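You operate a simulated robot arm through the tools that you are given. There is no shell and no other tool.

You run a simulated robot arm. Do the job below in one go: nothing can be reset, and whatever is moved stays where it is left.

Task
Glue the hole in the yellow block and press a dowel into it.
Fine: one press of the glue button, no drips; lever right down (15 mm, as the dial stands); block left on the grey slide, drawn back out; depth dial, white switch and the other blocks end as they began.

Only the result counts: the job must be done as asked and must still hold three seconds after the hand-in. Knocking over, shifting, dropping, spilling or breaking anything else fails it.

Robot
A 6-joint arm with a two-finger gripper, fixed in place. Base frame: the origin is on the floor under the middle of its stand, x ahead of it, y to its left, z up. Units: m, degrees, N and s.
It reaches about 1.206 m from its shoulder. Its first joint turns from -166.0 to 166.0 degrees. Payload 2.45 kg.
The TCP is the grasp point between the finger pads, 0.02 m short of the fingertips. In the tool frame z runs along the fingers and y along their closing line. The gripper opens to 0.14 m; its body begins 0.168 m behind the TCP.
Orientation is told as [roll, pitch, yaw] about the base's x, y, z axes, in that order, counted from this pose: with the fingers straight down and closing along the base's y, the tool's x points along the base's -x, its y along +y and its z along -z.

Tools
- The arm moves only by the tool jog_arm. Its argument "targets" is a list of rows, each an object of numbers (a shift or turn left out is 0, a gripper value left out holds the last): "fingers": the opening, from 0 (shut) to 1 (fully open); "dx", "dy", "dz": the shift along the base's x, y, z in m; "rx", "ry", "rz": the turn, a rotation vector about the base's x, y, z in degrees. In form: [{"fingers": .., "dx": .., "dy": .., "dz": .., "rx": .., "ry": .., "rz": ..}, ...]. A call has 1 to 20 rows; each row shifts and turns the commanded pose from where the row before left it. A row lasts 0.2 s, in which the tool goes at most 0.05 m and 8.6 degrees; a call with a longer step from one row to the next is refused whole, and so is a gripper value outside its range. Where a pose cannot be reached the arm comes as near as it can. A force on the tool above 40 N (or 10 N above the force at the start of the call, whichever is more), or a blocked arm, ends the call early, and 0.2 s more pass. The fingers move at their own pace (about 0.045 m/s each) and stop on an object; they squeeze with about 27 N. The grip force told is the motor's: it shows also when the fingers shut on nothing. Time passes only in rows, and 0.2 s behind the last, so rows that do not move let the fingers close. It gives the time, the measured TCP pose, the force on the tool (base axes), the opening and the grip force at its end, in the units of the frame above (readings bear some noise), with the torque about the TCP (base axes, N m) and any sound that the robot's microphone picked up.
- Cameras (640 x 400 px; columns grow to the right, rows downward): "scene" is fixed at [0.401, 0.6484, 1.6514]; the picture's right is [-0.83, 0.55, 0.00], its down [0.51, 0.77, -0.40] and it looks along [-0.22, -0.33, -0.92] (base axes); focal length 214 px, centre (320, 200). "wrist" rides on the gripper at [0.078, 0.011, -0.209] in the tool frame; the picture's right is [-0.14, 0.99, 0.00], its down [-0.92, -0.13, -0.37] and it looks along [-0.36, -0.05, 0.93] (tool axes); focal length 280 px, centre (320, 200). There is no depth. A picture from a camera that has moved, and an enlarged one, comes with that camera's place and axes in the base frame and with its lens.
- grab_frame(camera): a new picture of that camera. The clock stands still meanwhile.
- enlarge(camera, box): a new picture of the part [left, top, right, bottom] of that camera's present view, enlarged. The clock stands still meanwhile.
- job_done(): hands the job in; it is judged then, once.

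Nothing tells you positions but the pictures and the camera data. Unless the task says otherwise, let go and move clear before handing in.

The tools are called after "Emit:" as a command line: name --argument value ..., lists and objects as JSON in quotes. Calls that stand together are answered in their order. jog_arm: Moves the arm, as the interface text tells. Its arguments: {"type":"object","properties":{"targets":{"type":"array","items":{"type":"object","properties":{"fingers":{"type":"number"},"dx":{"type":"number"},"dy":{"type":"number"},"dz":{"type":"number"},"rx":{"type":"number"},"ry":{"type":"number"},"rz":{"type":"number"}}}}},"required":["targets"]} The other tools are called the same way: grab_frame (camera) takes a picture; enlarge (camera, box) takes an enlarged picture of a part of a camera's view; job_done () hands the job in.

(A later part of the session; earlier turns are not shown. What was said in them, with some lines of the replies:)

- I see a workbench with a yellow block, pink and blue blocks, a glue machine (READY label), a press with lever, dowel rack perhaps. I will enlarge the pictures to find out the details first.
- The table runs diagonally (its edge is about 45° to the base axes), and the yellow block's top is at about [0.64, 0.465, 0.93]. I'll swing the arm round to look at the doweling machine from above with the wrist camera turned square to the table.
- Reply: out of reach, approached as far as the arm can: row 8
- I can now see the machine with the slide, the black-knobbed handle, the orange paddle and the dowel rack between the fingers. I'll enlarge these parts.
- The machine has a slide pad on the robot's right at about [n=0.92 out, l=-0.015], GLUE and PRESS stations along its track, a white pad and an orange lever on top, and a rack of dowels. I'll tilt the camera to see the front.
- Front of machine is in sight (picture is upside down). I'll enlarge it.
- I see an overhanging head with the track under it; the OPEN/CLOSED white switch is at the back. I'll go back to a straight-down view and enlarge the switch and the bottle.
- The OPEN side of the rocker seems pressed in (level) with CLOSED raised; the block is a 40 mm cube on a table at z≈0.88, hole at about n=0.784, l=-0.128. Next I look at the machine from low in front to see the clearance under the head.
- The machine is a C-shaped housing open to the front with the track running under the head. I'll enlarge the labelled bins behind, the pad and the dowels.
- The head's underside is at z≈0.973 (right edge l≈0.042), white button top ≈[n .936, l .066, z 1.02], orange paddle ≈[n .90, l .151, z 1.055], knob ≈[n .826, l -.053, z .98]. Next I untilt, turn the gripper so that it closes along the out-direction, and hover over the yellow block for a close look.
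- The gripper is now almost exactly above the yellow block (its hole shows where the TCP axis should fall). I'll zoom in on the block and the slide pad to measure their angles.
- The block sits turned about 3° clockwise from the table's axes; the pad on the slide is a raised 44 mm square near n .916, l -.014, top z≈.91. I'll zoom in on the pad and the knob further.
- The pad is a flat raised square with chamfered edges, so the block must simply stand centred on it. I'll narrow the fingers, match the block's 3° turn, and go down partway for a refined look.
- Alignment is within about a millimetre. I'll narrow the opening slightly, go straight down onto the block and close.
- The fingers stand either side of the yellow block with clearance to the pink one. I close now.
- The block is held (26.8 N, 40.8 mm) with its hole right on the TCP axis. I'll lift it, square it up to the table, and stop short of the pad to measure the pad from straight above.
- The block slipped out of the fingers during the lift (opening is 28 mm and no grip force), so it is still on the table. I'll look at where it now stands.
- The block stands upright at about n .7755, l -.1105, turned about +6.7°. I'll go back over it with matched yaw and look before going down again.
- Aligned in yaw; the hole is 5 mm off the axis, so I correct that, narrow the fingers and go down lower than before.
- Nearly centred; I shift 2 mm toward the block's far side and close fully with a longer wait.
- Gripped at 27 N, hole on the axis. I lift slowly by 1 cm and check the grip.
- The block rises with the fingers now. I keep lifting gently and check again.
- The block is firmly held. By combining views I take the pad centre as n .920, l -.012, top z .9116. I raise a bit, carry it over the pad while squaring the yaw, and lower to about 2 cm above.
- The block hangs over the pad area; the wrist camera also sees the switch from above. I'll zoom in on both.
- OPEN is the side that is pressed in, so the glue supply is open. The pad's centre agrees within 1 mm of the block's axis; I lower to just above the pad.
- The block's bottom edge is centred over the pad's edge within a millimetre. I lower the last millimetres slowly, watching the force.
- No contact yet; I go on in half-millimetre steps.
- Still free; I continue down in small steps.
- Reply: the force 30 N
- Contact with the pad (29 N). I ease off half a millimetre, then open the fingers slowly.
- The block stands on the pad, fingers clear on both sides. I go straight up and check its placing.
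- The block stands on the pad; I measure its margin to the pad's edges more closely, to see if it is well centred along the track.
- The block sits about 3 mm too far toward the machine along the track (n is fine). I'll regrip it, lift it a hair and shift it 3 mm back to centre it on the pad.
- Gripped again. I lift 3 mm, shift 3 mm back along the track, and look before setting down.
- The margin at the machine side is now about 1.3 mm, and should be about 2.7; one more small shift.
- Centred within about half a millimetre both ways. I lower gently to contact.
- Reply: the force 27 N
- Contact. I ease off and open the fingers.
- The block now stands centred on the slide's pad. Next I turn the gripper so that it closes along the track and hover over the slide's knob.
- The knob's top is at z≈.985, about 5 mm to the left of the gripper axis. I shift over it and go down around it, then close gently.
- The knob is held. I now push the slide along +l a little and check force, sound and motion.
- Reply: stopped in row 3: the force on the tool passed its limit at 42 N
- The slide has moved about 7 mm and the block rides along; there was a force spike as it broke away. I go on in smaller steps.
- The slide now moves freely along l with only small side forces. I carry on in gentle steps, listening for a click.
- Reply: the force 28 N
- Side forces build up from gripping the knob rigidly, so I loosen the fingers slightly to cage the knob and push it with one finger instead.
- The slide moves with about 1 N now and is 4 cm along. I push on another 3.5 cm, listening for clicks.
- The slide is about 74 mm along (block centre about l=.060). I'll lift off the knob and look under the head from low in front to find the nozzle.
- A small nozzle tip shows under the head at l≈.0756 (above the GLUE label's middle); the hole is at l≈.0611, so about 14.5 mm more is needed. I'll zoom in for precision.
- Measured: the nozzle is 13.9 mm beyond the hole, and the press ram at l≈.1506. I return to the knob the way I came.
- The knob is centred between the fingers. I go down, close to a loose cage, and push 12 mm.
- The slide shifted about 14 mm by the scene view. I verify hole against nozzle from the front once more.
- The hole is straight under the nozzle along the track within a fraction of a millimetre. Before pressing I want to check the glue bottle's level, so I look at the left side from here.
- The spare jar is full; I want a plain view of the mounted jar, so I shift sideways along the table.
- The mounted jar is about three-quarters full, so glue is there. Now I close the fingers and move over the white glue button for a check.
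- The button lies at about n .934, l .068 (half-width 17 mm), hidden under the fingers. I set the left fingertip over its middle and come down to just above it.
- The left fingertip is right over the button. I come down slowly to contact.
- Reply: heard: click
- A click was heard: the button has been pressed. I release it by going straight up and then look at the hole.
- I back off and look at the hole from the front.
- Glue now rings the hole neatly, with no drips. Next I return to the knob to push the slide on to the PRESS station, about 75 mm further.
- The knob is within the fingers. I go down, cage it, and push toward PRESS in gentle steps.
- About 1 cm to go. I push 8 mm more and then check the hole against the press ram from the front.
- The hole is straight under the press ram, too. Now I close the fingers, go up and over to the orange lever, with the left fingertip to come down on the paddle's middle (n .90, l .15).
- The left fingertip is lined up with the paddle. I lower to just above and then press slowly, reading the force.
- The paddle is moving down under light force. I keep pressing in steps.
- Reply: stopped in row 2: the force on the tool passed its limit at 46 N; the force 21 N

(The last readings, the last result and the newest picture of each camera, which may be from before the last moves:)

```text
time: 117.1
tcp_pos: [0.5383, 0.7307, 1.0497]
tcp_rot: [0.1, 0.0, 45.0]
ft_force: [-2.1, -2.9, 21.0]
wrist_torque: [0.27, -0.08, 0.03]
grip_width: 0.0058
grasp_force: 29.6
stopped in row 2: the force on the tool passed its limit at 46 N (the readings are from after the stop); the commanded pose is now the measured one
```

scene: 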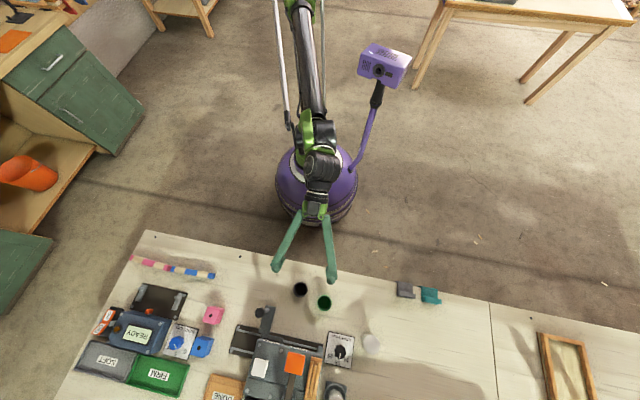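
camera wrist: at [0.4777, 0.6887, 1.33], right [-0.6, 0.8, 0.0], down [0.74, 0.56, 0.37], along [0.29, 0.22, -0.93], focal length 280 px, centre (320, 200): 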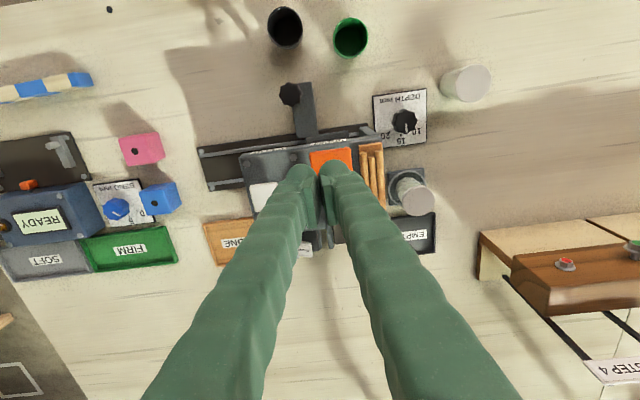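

The force has risen to over 40 N with the fingers being spread slightly. I look at what the paddle and fingers are doing.

Emit:
enlarge --camera "wrist" --box '[250, 100, 400, 205]'

Emit:
enlarge --camera "scene" --box '[250, 320, 350, 400]'

Emit:
grab_frame --camera "wrist"

```text
3.81 times, centred on (325, 152) of wrist
camera zoom: at [0.4746, 0.6837, 1.2571], right [-0.6, 0.8, 0.0], down [0.74, 0.56, 0.37], along [0.29, 0.22, -0.93], focal length 1068 px, centre (301, 381)
```

zoom: 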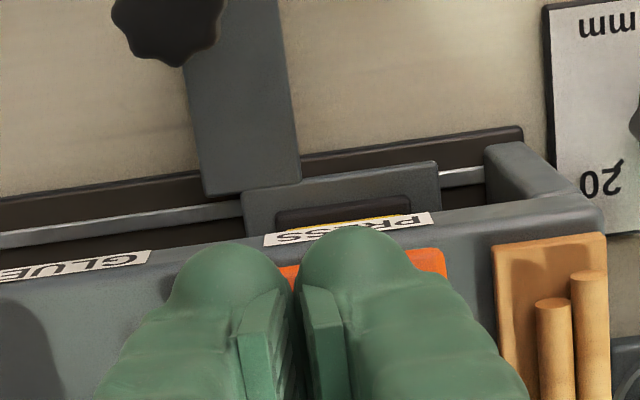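

```text
5.00 times, centred on (300, 360) of scene
camera zoom: at [0.401, 0.6484, 1.6514], right [-0.83, 0.55, 0.0], down [0.51, 0.77, -0.4], along [-0.22, -0.33, -0.92], focal length 1072 px, centre (420, -600)
```

zoom: 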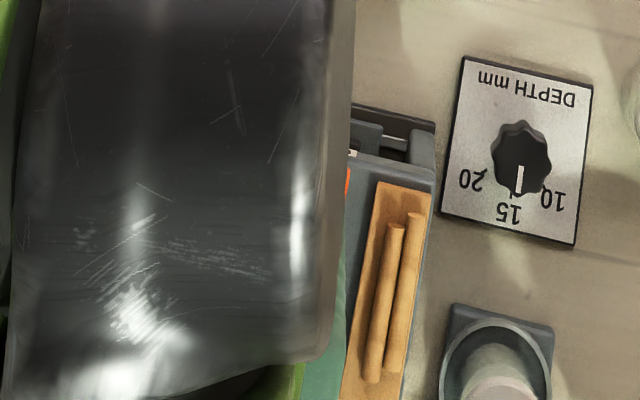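

```text
taken
camera wrist: at [0.4746, 0.6837, 1.2571], right [-0.6, 0.8, 0.0], down [0.74, 0.56, 0.37], along [0.29, 0.22, -0.93], focal length 280 px, centre (320, 200)
```

wrist: 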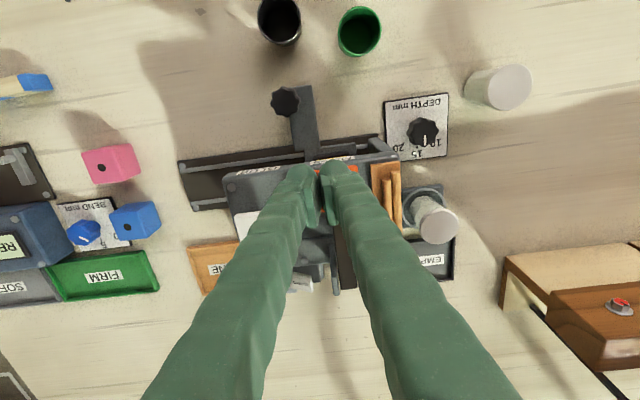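

One dowel has left the rack, and the paddle has moved about 19 mm (about 15 mm at the ram), where it stops hard. I press a little more to make sure it is right down.

Emit:
jog_arm --targets '[{"dz": -0.001}, {}, {}]'

Emit:
jog_arm --targets '[{"dz": -0.001}, {}, {}]'

```text
time: 117.5
tcp_pos: [0.5365, 0.7302, 1.049]
tcp_rot: [0.0, -0.1, 45.0]
ft_force: [-2.1, -2.2, 21.8]
wrist_torque: [0.27, -0.08, 0.11]
grip_width: 0.0058
grasp_force: 29.5
stopped in row 2: the force on the tool passed its limit at 42 N (the readings are from after the stop); the commanded pose is now the measured one
```

```text
time: 118.0
tcp_pos: [0.5372, 0.7302, 1.0488]
tcp_rot: [0.1, -0.2, 45.0]
ft_force: [-2.9, -1.8, 21.1]
wrist_torque: [0.31, -0.08, 0.07]
grip_width: 0.0061
grasp_force: 29.3
stopped in row 2: the force on the tool passed its limit at 41 N (the readings are from after the stop); the commanded pose is now the measured one
```

It is on a hard stop. I now ease the lever up and look at the result.

Emit:
jog_arm --targets '[{"dz": 0.003}, {"dz": 0.005}, {"dz": 0.008}, {"dz": 0.012}, {"dz": 0.015}, {"dz": 0.015}, {}]'

Emit:
enlarge --camera "wrist" --box '[250, 100, 400, 205]'

```text
time: 119.6
tcp_pos: [0.5374, 0.7311, 1.1062]
tcp_rot: [0.1, 0.0, 45.0]
ft_force: [0.0, 0.9, 0.8]
wrist_torque: [0.04, -0.01, 0.01]
grip_width: 0.0
grasp_force: 29.4
```

```text
3.81 times, centred on (325, 152) of wrist
camera zoom: at [0.474, 0.6842, 1.314], right [-0.6, 0.8, 0.0], down [0.74, 0.56, 0.37], along [0.29, 0.22, -0.93], focal length 1068 px, centre (301, 381)
```

zoom: 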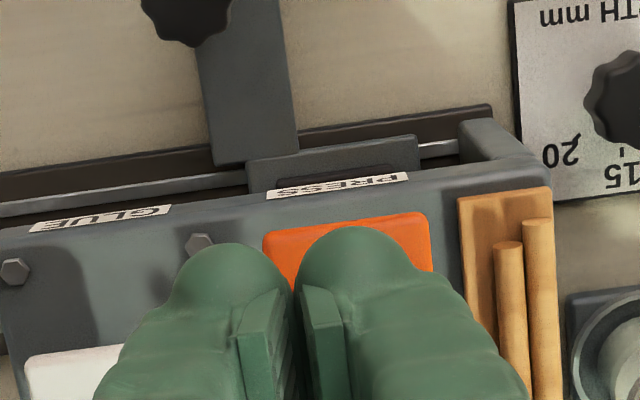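

Two dowels remain in the rack. I back off and look under the head from the front.

Emit:
jog_arm --targets '[{"dx": -0.02425, "dy": -0.02425}, {"dx": -0.02425, "dy": -0.02425}, {"dx": -0.02425, "dy": -0.02425}, {"fingers": 1.0, "dx": -0.01379, "dy": -0.00389, "dz": -0.0155, "rx": 5.303, "ry": -5.303}, {"dx": -0.01379, "dy": -0.00389, "dz": -0.0155, "rx": 5.303, "ry": -5.303}, {"dx": -0.01379, "dy": -0.00389, "dz": -0.0155, "rx": 5.303, "ry": -5.303}, {"dx": -0.01379, "dy": -0.00389, "dz": -0.0155, "rx": 5.303, "ry": -5.303}, {"dx": -0.01379, "dy": -0.00389, "dz": -0.0155, "rx": 5.303, "ry": -5.303}, {"dx": -0.01379, "dy": -0.00389, "dz": -0.0155, "rx": 5.303, "ry": -5.303}, {"dx": -0.01379, "dy": -0.00389, "dz": -0.0155, "rx": 5.303, "ry": -5.303}, {"dx": -0.01379, "dy": -0.00389, "dz": -0.0155, "rx": 5.303, "ry": -5.303}, {}, {}]'

Emit:
enlarge --camera "wrist" --box '[265, 155, 345, 230]'

Emit:
enlarge --camera "wrist" --box '[230, 180, 350, 280]'

Emit:
enlarge --camera "scene" --box '[220, 300, 340, 400]'

```text
time: 122.4
tcp_pos: [0.3559, 0.6271, 0.982]
tcp_rot: [0.1, -60.2, 45.0]
ft_force: [-0.9, -0.4, -0.5]
wrist_torque: [0.02, 0.0, -0.02]
grip_width: 0.14
grasp_force: 0.0
```

```text
5.33 times, centred on (305, 192) of wrist
camera zoom: at [0.1923, 0.4799, 1.0177], right [-0.65, 0.75, 0.12], down [0.19, 0.01, 0.98], along [0.73, 0.66, -0.15], focal length 1495 px, centre (400, 240)
```

zoom: 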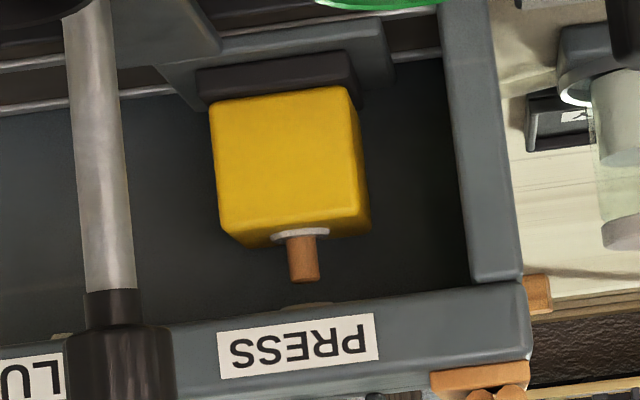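

```text
4.00 times, centred on (290, 230) of wrist
camera zoom: at [0.1923, 0.4799, 1.0177], right [-0.65, 0.75, 0.12], down [0.19, 0.01, 0.98], along [0.73, 0.66, -0.15], focal length 1122 px, centre (440, 80)
```

zoom: 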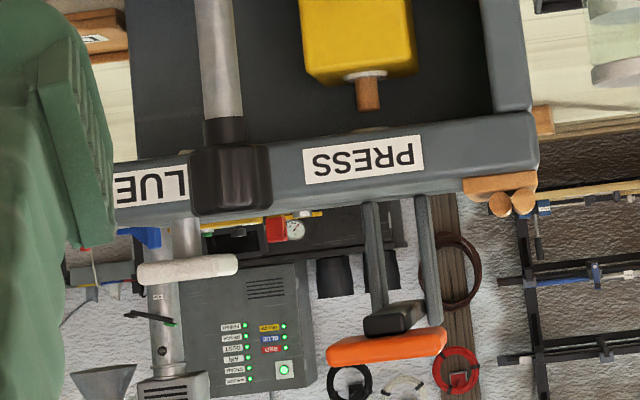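

```text
4.00 times, centred on (280, 350) of scene
camera zoom: at [0.401, 0.6484, 1.6514], right [-0.83, 0.55, 0.0], down [0.51, 0.77, -0.4], along [-0.22, -0.33, -0.92], focal length 858 px, centre (480, -400)
```

zoom: 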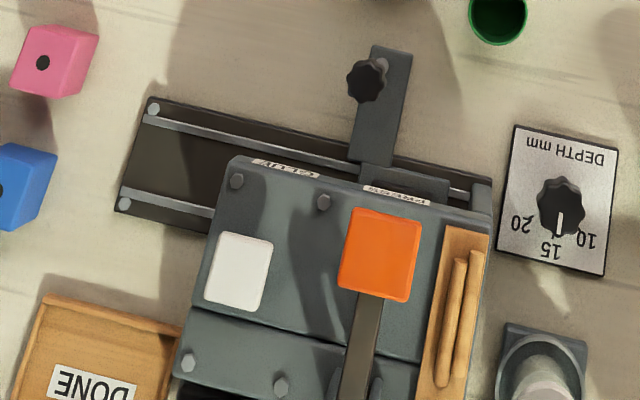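

The dowel stands in the hole, about 12.6 mm proud of the block, which fits a 28 mm dowel pressed 15 mm; the lever is back up. Next I return to the knob to draw the slide back out.

Emit:
jog_arm --targets '[{"fingers": 0.43, "dz": 0.03}, {"dz": 0.028}, {"dx": 0.01884, "dy": 0.00421, "rx": -5.303, "ry": 5.303}, {"dx": 0.01884, "dy": 0.00421, "rx": -5.303, "ry": 5.303}, {"dx": 0.01884, "dy": 0.00421, "rx": -5.303, "ry": 5.303}, {"dx": 0.01884, "dy": 0.00421, "rx": -5.303, "ry": 5.303}, {"dx": 0.01884, "dy": 0.00421, "rx": -5.303, "ry": 5.303}, {"dx": 0.01884, "dy": 0.00421, "rx": -5.303, "ry": 5.303}, {"dx": 0.01884, "dy": 0.00421, "rx": -5.303, "ry": 5.303}, {"dx": 0.01884, "dy": 0.00421, "rx": -5.303, "ry": 5.303}, {}, {}]'

Emit:
enlarge --camera "wrist" --box '[220, 100, 420, 225]'

```text
time: 125.0
tcp_pos: [0.5042, 0.6628, 1.0391]
tcp_rot: [0.1, -0.2, 44.9]
ft_force: [-0.8, 1.4, -0.2]
wrist_torque: [-0.02, 0.01, 0.02]
grip_width: 0.0603
grasp_force: 0.0
```

```text
3.20 times, centred on (320, 162) of wrist
camera zoom: at [0.4417, 0.6155, 1.2459], right [-0.6, 0.8, 0.0], down [0.74, 0.56, 0.37], along [0.29, 0.22, -0.93], focal length 897 px, centre (320, 320)
```

zoom: 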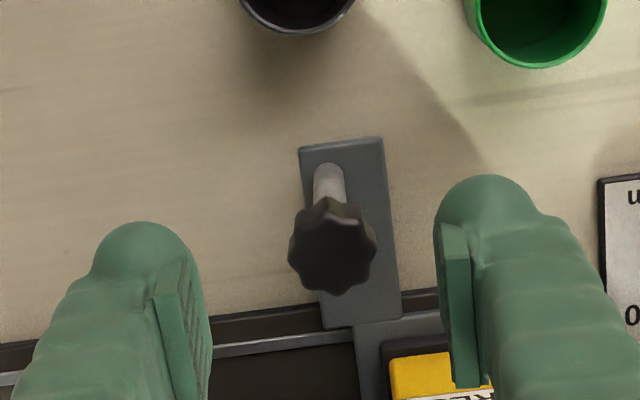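

Emit:
jog_arm --targets '[{"dx": -0.0035, "dy": 0.0007}, {"dz": -0.022}, {"dz": -0.022}, {"dz": -0.02}, {"fingers": 0.3}, {"fingers": 0.2}, {"fingers": 0.175}, {"fingers": 0.175}, {"fingers": 0.175}]'

Emit:
jog_arm --targets '[{"dx": 0.0014, "dy": -0.0014}, {"dx": 0.0021, "dy": -0.0021}, {"dx": 0.0021, "dy": -0.0021}, {"dx": 0.0021, "dy": -0.0021}, {"dx": 0.0021, "dy": -0.0021}, {"dx": 0.0021, "dy": -0.0021}, {"dx": 0.0021, "dy": -0.0021}, {"dx": 0.0021, "dy": -0.0021}, {"dx": 0.0021, "dy": -0.0021}, {"dx": 0.0021, "dy": -0.0021}, {"dx": 0.0021, "dy": -0.0021}, {"dx": 0.0021, "dy": -0.0021}, {}]'

Emit:
grab_frame --camera "wrist"

```text
time: 127.0
tcp_pos: [0.5019, 0.6645, 0.9772]
tcp_rot: [0.1, -0.2, 45.0]
ft_force: [0.2, 0.0, 0.1]
wrist_torque: [0.0, -0.01, -0.03]
grip_width: 0.0247
grasp_force: 0.1
```

```text
time: 129.8
tcp_pos: [0.5253, 0.6374, 0.9757]
tcp_rot: [0.0, -0.2, 45.0]
ft_force: [0.3, -0.9, 0.5]
wrist_torque: [0.01, 0.0, 0.01]
grip_width: 0.0246
grasp_force: 0.0
```

```text
taken
camera wrist: at [0.463, 0.5899, 1.1836], right [-0.6, 0.8, 0.0], down [0.74, 0.56, 0.37], along [0.29, 0.22, -0.93], focal length 280 px, centre (320, 200)
```

wrist: 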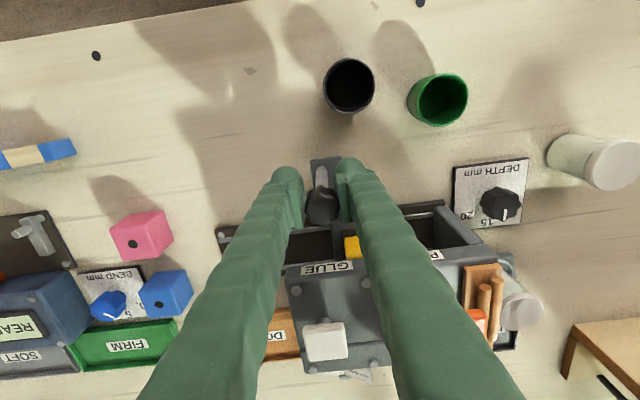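

The slide follows back with under 1 N. I continue.

Emit:
jog_arm --targets '[{"dx": 0.0021, "dy": -0.0021}, {"dx": 0.0021, "dy": -0.0021}, {"dx": 0.0021, "dy": -0.0021}, {"dx": 0.0021, "dy": -0.0021}, {"dx": 0.0021, "dy": -0.0021}, {"dx": 0.0021, "dy": -0.0021}, {"dx": 0.0021, "dy": -0.0021}, {"dx": 0.0021, "dy": -0.0021}, {"dx": 0.0021, "dy": -0.0021}, {"dx": 0.0021, "dy": -0.0021}, {"dx": 0.0021, "dy": -0.0021}, {"dx": 0.0021, "dy": -0.0021}, {"dx": 0.0021, "dy": -0.0021}, {"dx": 0.0021, "dy": -0.0021}, {"dx": 0.0021, "dy": -0.0021}, {"dx": 0.0021, "dy": -0.0021}, {"dx": 0.0021, "dy": -0.0021}, {"dx": 0.0021, "dy": -0.0021}, {}]'

Emit:
jog_arm --targets '[{"dx": 0.0021, "dy": -0.0021}, {"dx": 0.0021, "dy": -0.0021}, {"dx": 0.0021, "dy": -0.0021}, {"dx": 0.0021, "dy": -0.0021}, {"dx": 0.0021, "dy": -0.0021}, {"dx": 0.0021, "dy": -0.0021}, {"dx": 0.0021, "dy": -0.0021}, {"dx": 0.0021, "dy": -0.0021}, {"dx": 0.0021, "dy": -0.0021}, {"dx": 0.0021, "dy": -0.0021}, {"dx": 0.0021, "dy": -0.0021}, {"dx": 0.0021, "dy": -0.0021}, {"dx": 0.0021, "dy": -0.0021}, {"dx": 0.0021, "dy": -0.0021}, {"dx": 0.0021, "dy": -0.0021}, {"dx": 0.0021, "dy": -0.0021}, {}]'

Emit:
enlarge --camera "scene" --box '[200, 290, 320, 380]'

```text
time: 133.8
tcp_pos: [0.5645, 0.5995, 0.974]
tcp_rot: [0.1, -0.1, 45.0]
ft_force: [-0.2, 0.2, -0.4]
wrist_torque: [-0.01, 0.03, -0.04]
grip_width: 0.0245
grasp_force: 0.9
```

```text
time: 137.4
tcp_pos: [0.5981, 0.5654, 0.9755]
tcp_rot: [0.1, -0.1, 45.0]
ft_force: [0.1, 0.9, -0.1]
wrist_torque: [-0.01, -0.03, 0.01]
grip_width: 0.0244
grasp_force: 0.0
```

```text
4.44 times, centred on (260, 335) of scene
camera zoom: at [0.401, 0.6484, 1.6514], right [-0.83, 0.55, 0.0], down [0.51, 0.77, -0.4], along [-0.22, -0.33, -0.92], focal length 953 px, centre (587, -400)
```

zoom: 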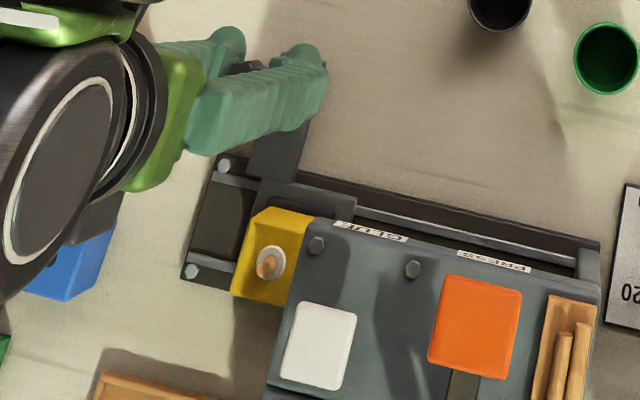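

The block with its dowel and glue ring is coming out from under the head. I draw on to the end of travel, slower.

Emit:
jog_arm --targets '[{"dx": 0.0021, "dy": -0.0021}, {"dx": 0.0021, "dy": -0.0021}, {"dx": 0.0021, "dy": -0.0021}, {"dx": 0.0021, "dy": -0.0021}, {"dx": 0.0021, "dy": -0.0021}, {"dx": 0.0021, "dy": -0.0021}, {"dx": 0.0021, "dy": -0.0021}, {"dx": 0.0014, "dy": -0.0014}, {}]'

Emit:
jog_arm --targets '[{"dx": 0.0007, "dy": -0.0007}, {"dx": 0.0007, "dy": -0.0007}, {"dx": 0.0007, "dy": -0.0007}, {}]'

Emit:
enlarge --camera "scene" --box '[200, 290, 320, 380]'

```text
time: 139.4
tcp_pos: [0.6155, 0.5496, 0.9739]
tcp_rot: [0.1, -0.1, 45.0]
ft_force: [0.5, -1.3, 0.3]
wrist_torque: [0.02, 0.02, -0.01]
grip_width: 0.0253
grasp_force: 0.6
```

```text
time: 140.4
tcp_pos: [0.6163, 0.5478, 0.9758]
tcp_rot: [0.0, -0.1, 45.0]
ft_force: [-0.9, 0.2, 0.1]
wrist_torque: [0.01, 0.02, -0.01]
grip_width: 0.0247
grasp_force: 0.1
```

```text
4.44 times, centred on (260, 335) of scene
camera zoom: at [0.401, 0.6484, 1.6514], right [-0.83, 0.55, 0.0], down [0.51, 0.77, -0.4], along [-0.22, -0.33, -0.92], focal length 953 px, centre (587, -400)
```

zoom: 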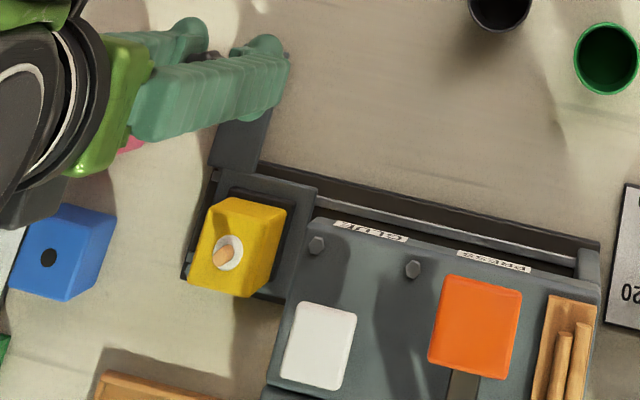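

Nearly home. I continue in 1 mm steps until the end stop shows as force.

Emit:
jog_arm --targets '[{"dx": 0.0007, "dy": -0.0007}, {"dx": 0.0007, "dy": -0.0007}, {}]'

Emit:
jog_arm --targets '[{"dx": 0.0007, "dy": -0.0007}, {"dx": 0.0007, "dy": -0.0007}, {}]'

Emit:
jog_arm --targets '[{"dx": 0.0007, "dy": -0.0007}, {"dx": 0.0007, "dy": -0.0007}, {}]'

Emit:
enlarge --camera "scene" --box '[220, 310, 290, 360]'

```text
time: 141.2
tcp_pos: [0.6177, 0.5461, 0.9757]
tcp_rot: [0.1, -0.1, 45.0]
ft_force: [-1.3, 0.3, 0.9]
wrist_torque: [0.01, -0.04, -0.02]
grip_width: 0.0245
grasp_force: 0.1
```

```text
time: 142.0
tcp_pos: [0.62, 0.5453, 0.9752]
tcp_rot: [0.2, -0.2, 45.0]
ft_force: [-0.1, 4.0, -0.5]
wrist_torque: [-0.04, 0.03, -0.05]
grip_width: 0.0266
grasp_force: 1.9
```

```text
time: 142.8
tcp_pos: [0.6202, 0.5436, 0.9747]
tcp_rot: [0.2, -0.1, 45.0]
ft_force: [-5.4, 7.9, 3.5]
wrist_torque: [0.02, 0.01, 0.01]
grip_width: 0.0299
grasp_force: 4.0
```

```text
8.00 times, centred on (255, 335) of scene
camera zoom: at [0.401, 0.6484, 1.6514], right [-0.83, 0.55, 0.0], down [0.51, 0.77, -0.4], along [-0.22, -0.33, -0.92], focal length 1716 px, centre (840, -880)
```

zoom: 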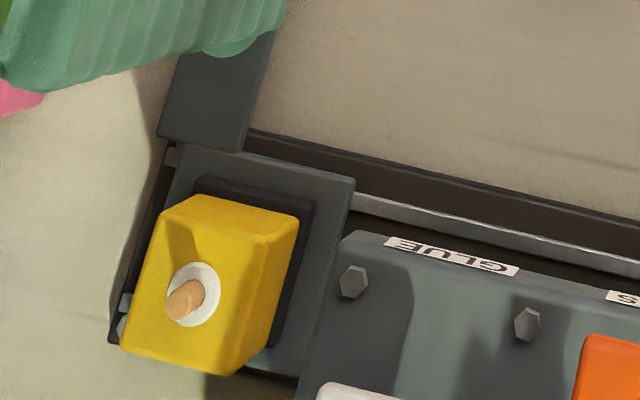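

The slide is at its end stop (9 N, knob at its original place). I back off 2 mm, open, lift clear, and check everything.

Emit:
jog_arm --targets '[{"dx": -0.0014, "dy": 0.0014}, {"fingers": 0.3}, {"fingers": 0.3}, {"dz": 0.01}, {"dz": 0.025}, {"dz": 0.03}, {"dz": 0.03}, {}]'

Emit:
grab_frame --camera "wrist"

Emit:
grab_frame --camera "scene"

```text
time: 144.6
tcp_pos: [0.6176, 0.5478, 1.0693]
tcp_rot: [0.1, -0.1, 45.0]
ft_force: [0.5, -0.8, 0.2]
wrist_torque: [0.03, -0.06, -0.03]
grip_width: 0.0419
grasp_force: 0.1
```

```text
taken
camera wrist: at [0.5556, 0.4999, 1.2774], right [-0.6, 0.8, 0.0], down [0.74, 0.56, 0.37], along [0.29, 0.22, -0.93], focal length 280 px, centre (320, 200)
```

wrist: 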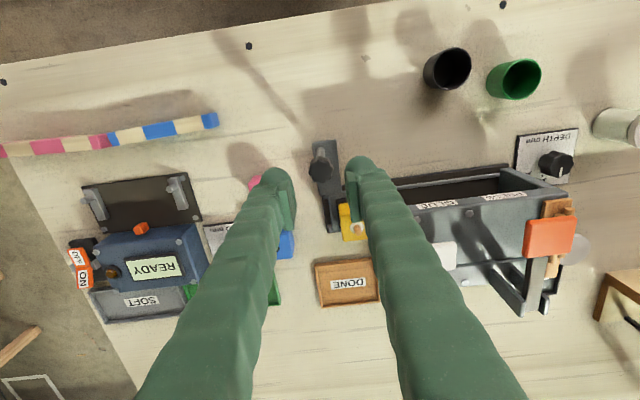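

```text
taken
```

scene: 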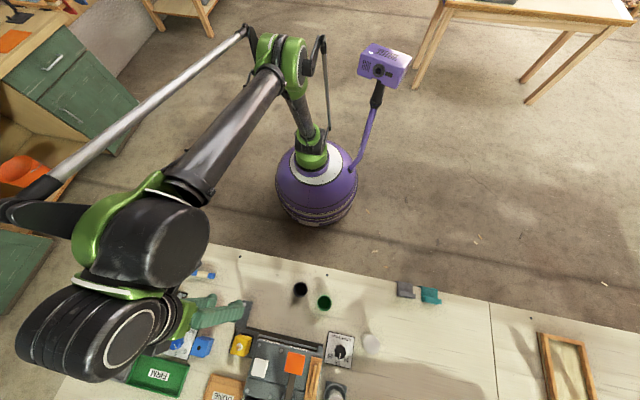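

Everything looks in order. I move the arm well clear and inspect the bench.

Emit:
jog_arm --targets '[{"dz": 0.03}, {"dx": -0.0265, "dy": -0.0265, "dz": 0.014}, {"dx": -0.0265, "dy": -0.0265, "dz": 0.014}, {"dx": -0.0265, "dy": -0.0265, "dz": 0.014}, {"dx": -0.0265, "dy": -0.0265, "dz": 0.014}, {"dx": -0.0265, "dy": -0.0265, "dz": 0.014}, {"dx": -0.0265, "dy": -0.0265, "dz": 0.014}, {"dx": -0.0265, "dy": -0.0265, "dz": 0.014}, {"dx": -0.0265, "dy": 0.0265}, {"dx": -0.0265, "dy": 0.0265}, {"dx": -0.0265, "dy": 0.0265}, {}]'

Emit:
grab_frame --camera "scene"

Emit:
enlarge --camera "scene" --box '[60, 230, 240, 400]'

Emit:
enlarge --camera "scene" --box '[200, 270, 400, 400]'

Emit:
enlarge --camera "wrist" --box '[200, 200, 440, 400]'

```text
time: 147.2
tcp_pos: [0.3511, 0.4378, 1.2013]
tcp_rot: [0.1, -0.1, 45.0]
ft_force: [0.9, -0.3, 0.2]
wrist_torque: [0.02, 0.03, 0.0]
grip_width: 0.0417
grasp_force: 0.1
```

```text
taken
```

scene: 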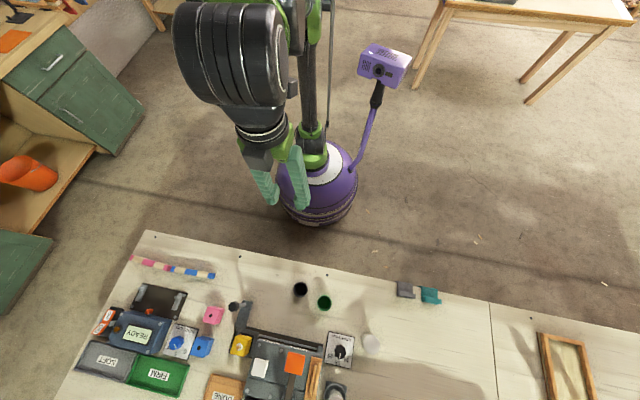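

```text
2.35 times, centred on (150, 315) of scene
camera zoom: at [0.401, 0.6484, 1.6514], right [-0.83, 0.55, 0.0], down [0.51, 0.77, -0.4], along [-0.22, -0.33, -0.92], focal length 505 px, centre (720, -71)
```

zoom: 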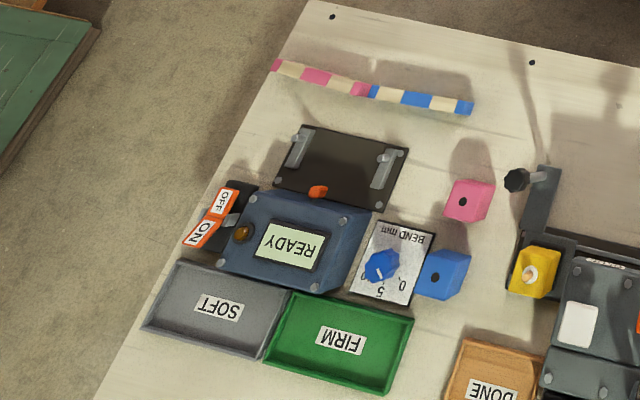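

```text
3.08 times, centred on (300, 335) of scene
camera zoom: at [0.401, 0.6484, 1.6514], right [-0.83, 0.55, 0.0], down [0.51, 0.77, -0.4], along [-0.22, -0.33, -0.92], focal length 660 px, centre (382, -215)
```

zoom: 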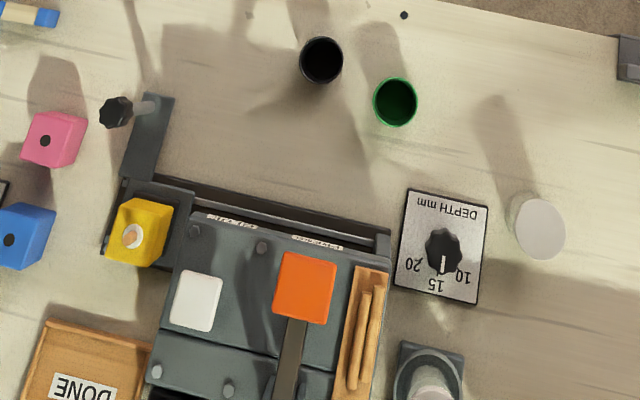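

```text
2.00 times, centred on (320, 300) of wrist
camera zoom: at [0.2886, 0.3917, 1.4096], right [-0.6, 0.8, 0.0], down [0.74, 0.56, 0.37], along [0.29, 0.22, -0.93], focal length 561 px, centre (320, 0)
```

zoom: 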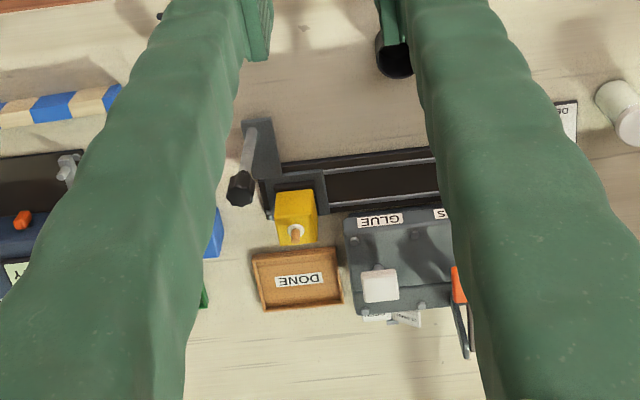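

The pink and blue blocks, the stick, the dial (15) and the switch are as they were. One last close look at the finished block and at the track for drips.

Emit:
enlarge --camera "scene" --box '[215, 320, 275, 365]'

Emit:
enlarge --camera "wrist" --box '[280, 250, 400, 330]'

Emit:
enlarge --camera "wrist" --box '[370, 345, 420, 375]'

```text
8.89 times, centred on (245, 342) of scene
camera zoom: at [0.401, 0.6484, 1.6514], right [-0.83, 0.55, 0.0], down [0.51, 0.77, -0.4], along [-0.22, -0.33, -0.92], focal length 1906 px, centre (987, -1067)
```

zoom: 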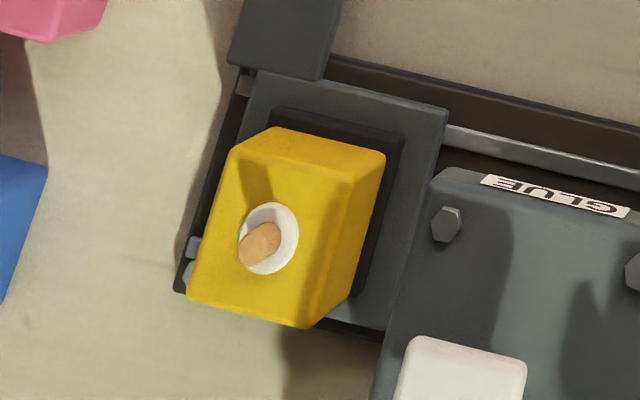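

```text
5.00 times, centred on (340, 290) of wrist
camera zoom: at [0.2886, 0.3917, 1.4096], right [-0.6, 0.8, 0.0], down [0.74, 0.56, 0.37], along [0.29, 0.22, -0.93], focal length 1402 px, centre (220, -250)
```

zoom: 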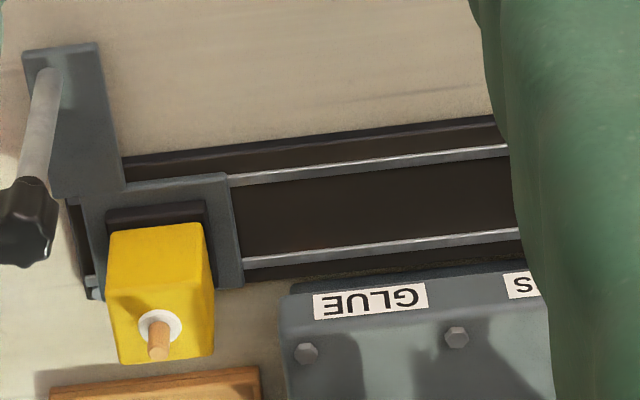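

```text
12.80 times, centred on (395, 360) of wrist
camera zoom: at [0.2886, 0.3917, 1.4096], right [-0.6, 0.8, 0.0], down [0.74, 0.56, 0.37], along [0.29, 0.22, -0.93], focal length 3589 px, centre (-640, -1848)
```

zoom: 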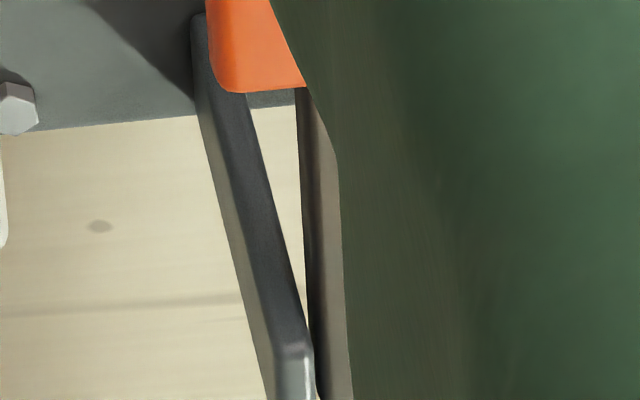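

Emit:
enlarge --camera "scene" --box '[225, 300, 285, 340]'

```text
10.00 times, centred on (255, 320) of scene
camera zoom: at [0.401, 0.6484, 1.6514], right [-0.83, 0.55, 0.0], down [0.51, 0.77, -0.4], along [-0.22, -0.33, -0.92], focal length 2145 px, centre (970, -1000)
```

zoom: 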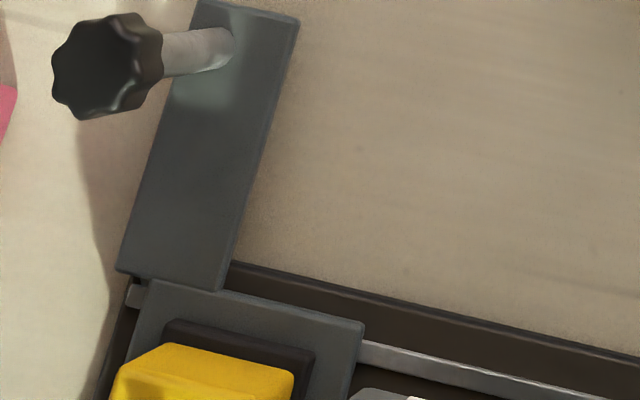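

The slide is back exactly at its start place with the yellow block on it. The block is glued, its dowel is pressed in, there are no drips, and the arm is clear, so I hand in the job.

Emit:
job_done

```text
The job is handed in.
```

I glued the hole in the yellow block and pressed a dowel into it. The block is on the grey slide, which is drawn back out to its starting position. I've handed the job in but haven't seen a verdict.

- **Glue:** I pressed the white button once and heard one click. Glue rings the hole evenly, and I saw no drips on the track or the block.
- **Dowel:** I pushed the orange lever down until it stopped hard. The dowel now stands about 12.6 mm above the block. That fits a dowel about 28 mm long pressed 15 mm deep, though I worked the depth out from camera views rather than measuring it directly.
- **Left as they were:** The depth dial still reads 15, and the pink and blue blocks and the striped stick haven't moved. The switch stood at OPEN and I never touched it, but I didn't get a clear view of it at the very end.
- **A slip on the way:** My first grip on the yellow block slipped. It landed upright about 2 cm from where it started and touched nothing else. I picked it up again and centred it on the slide before gluing.
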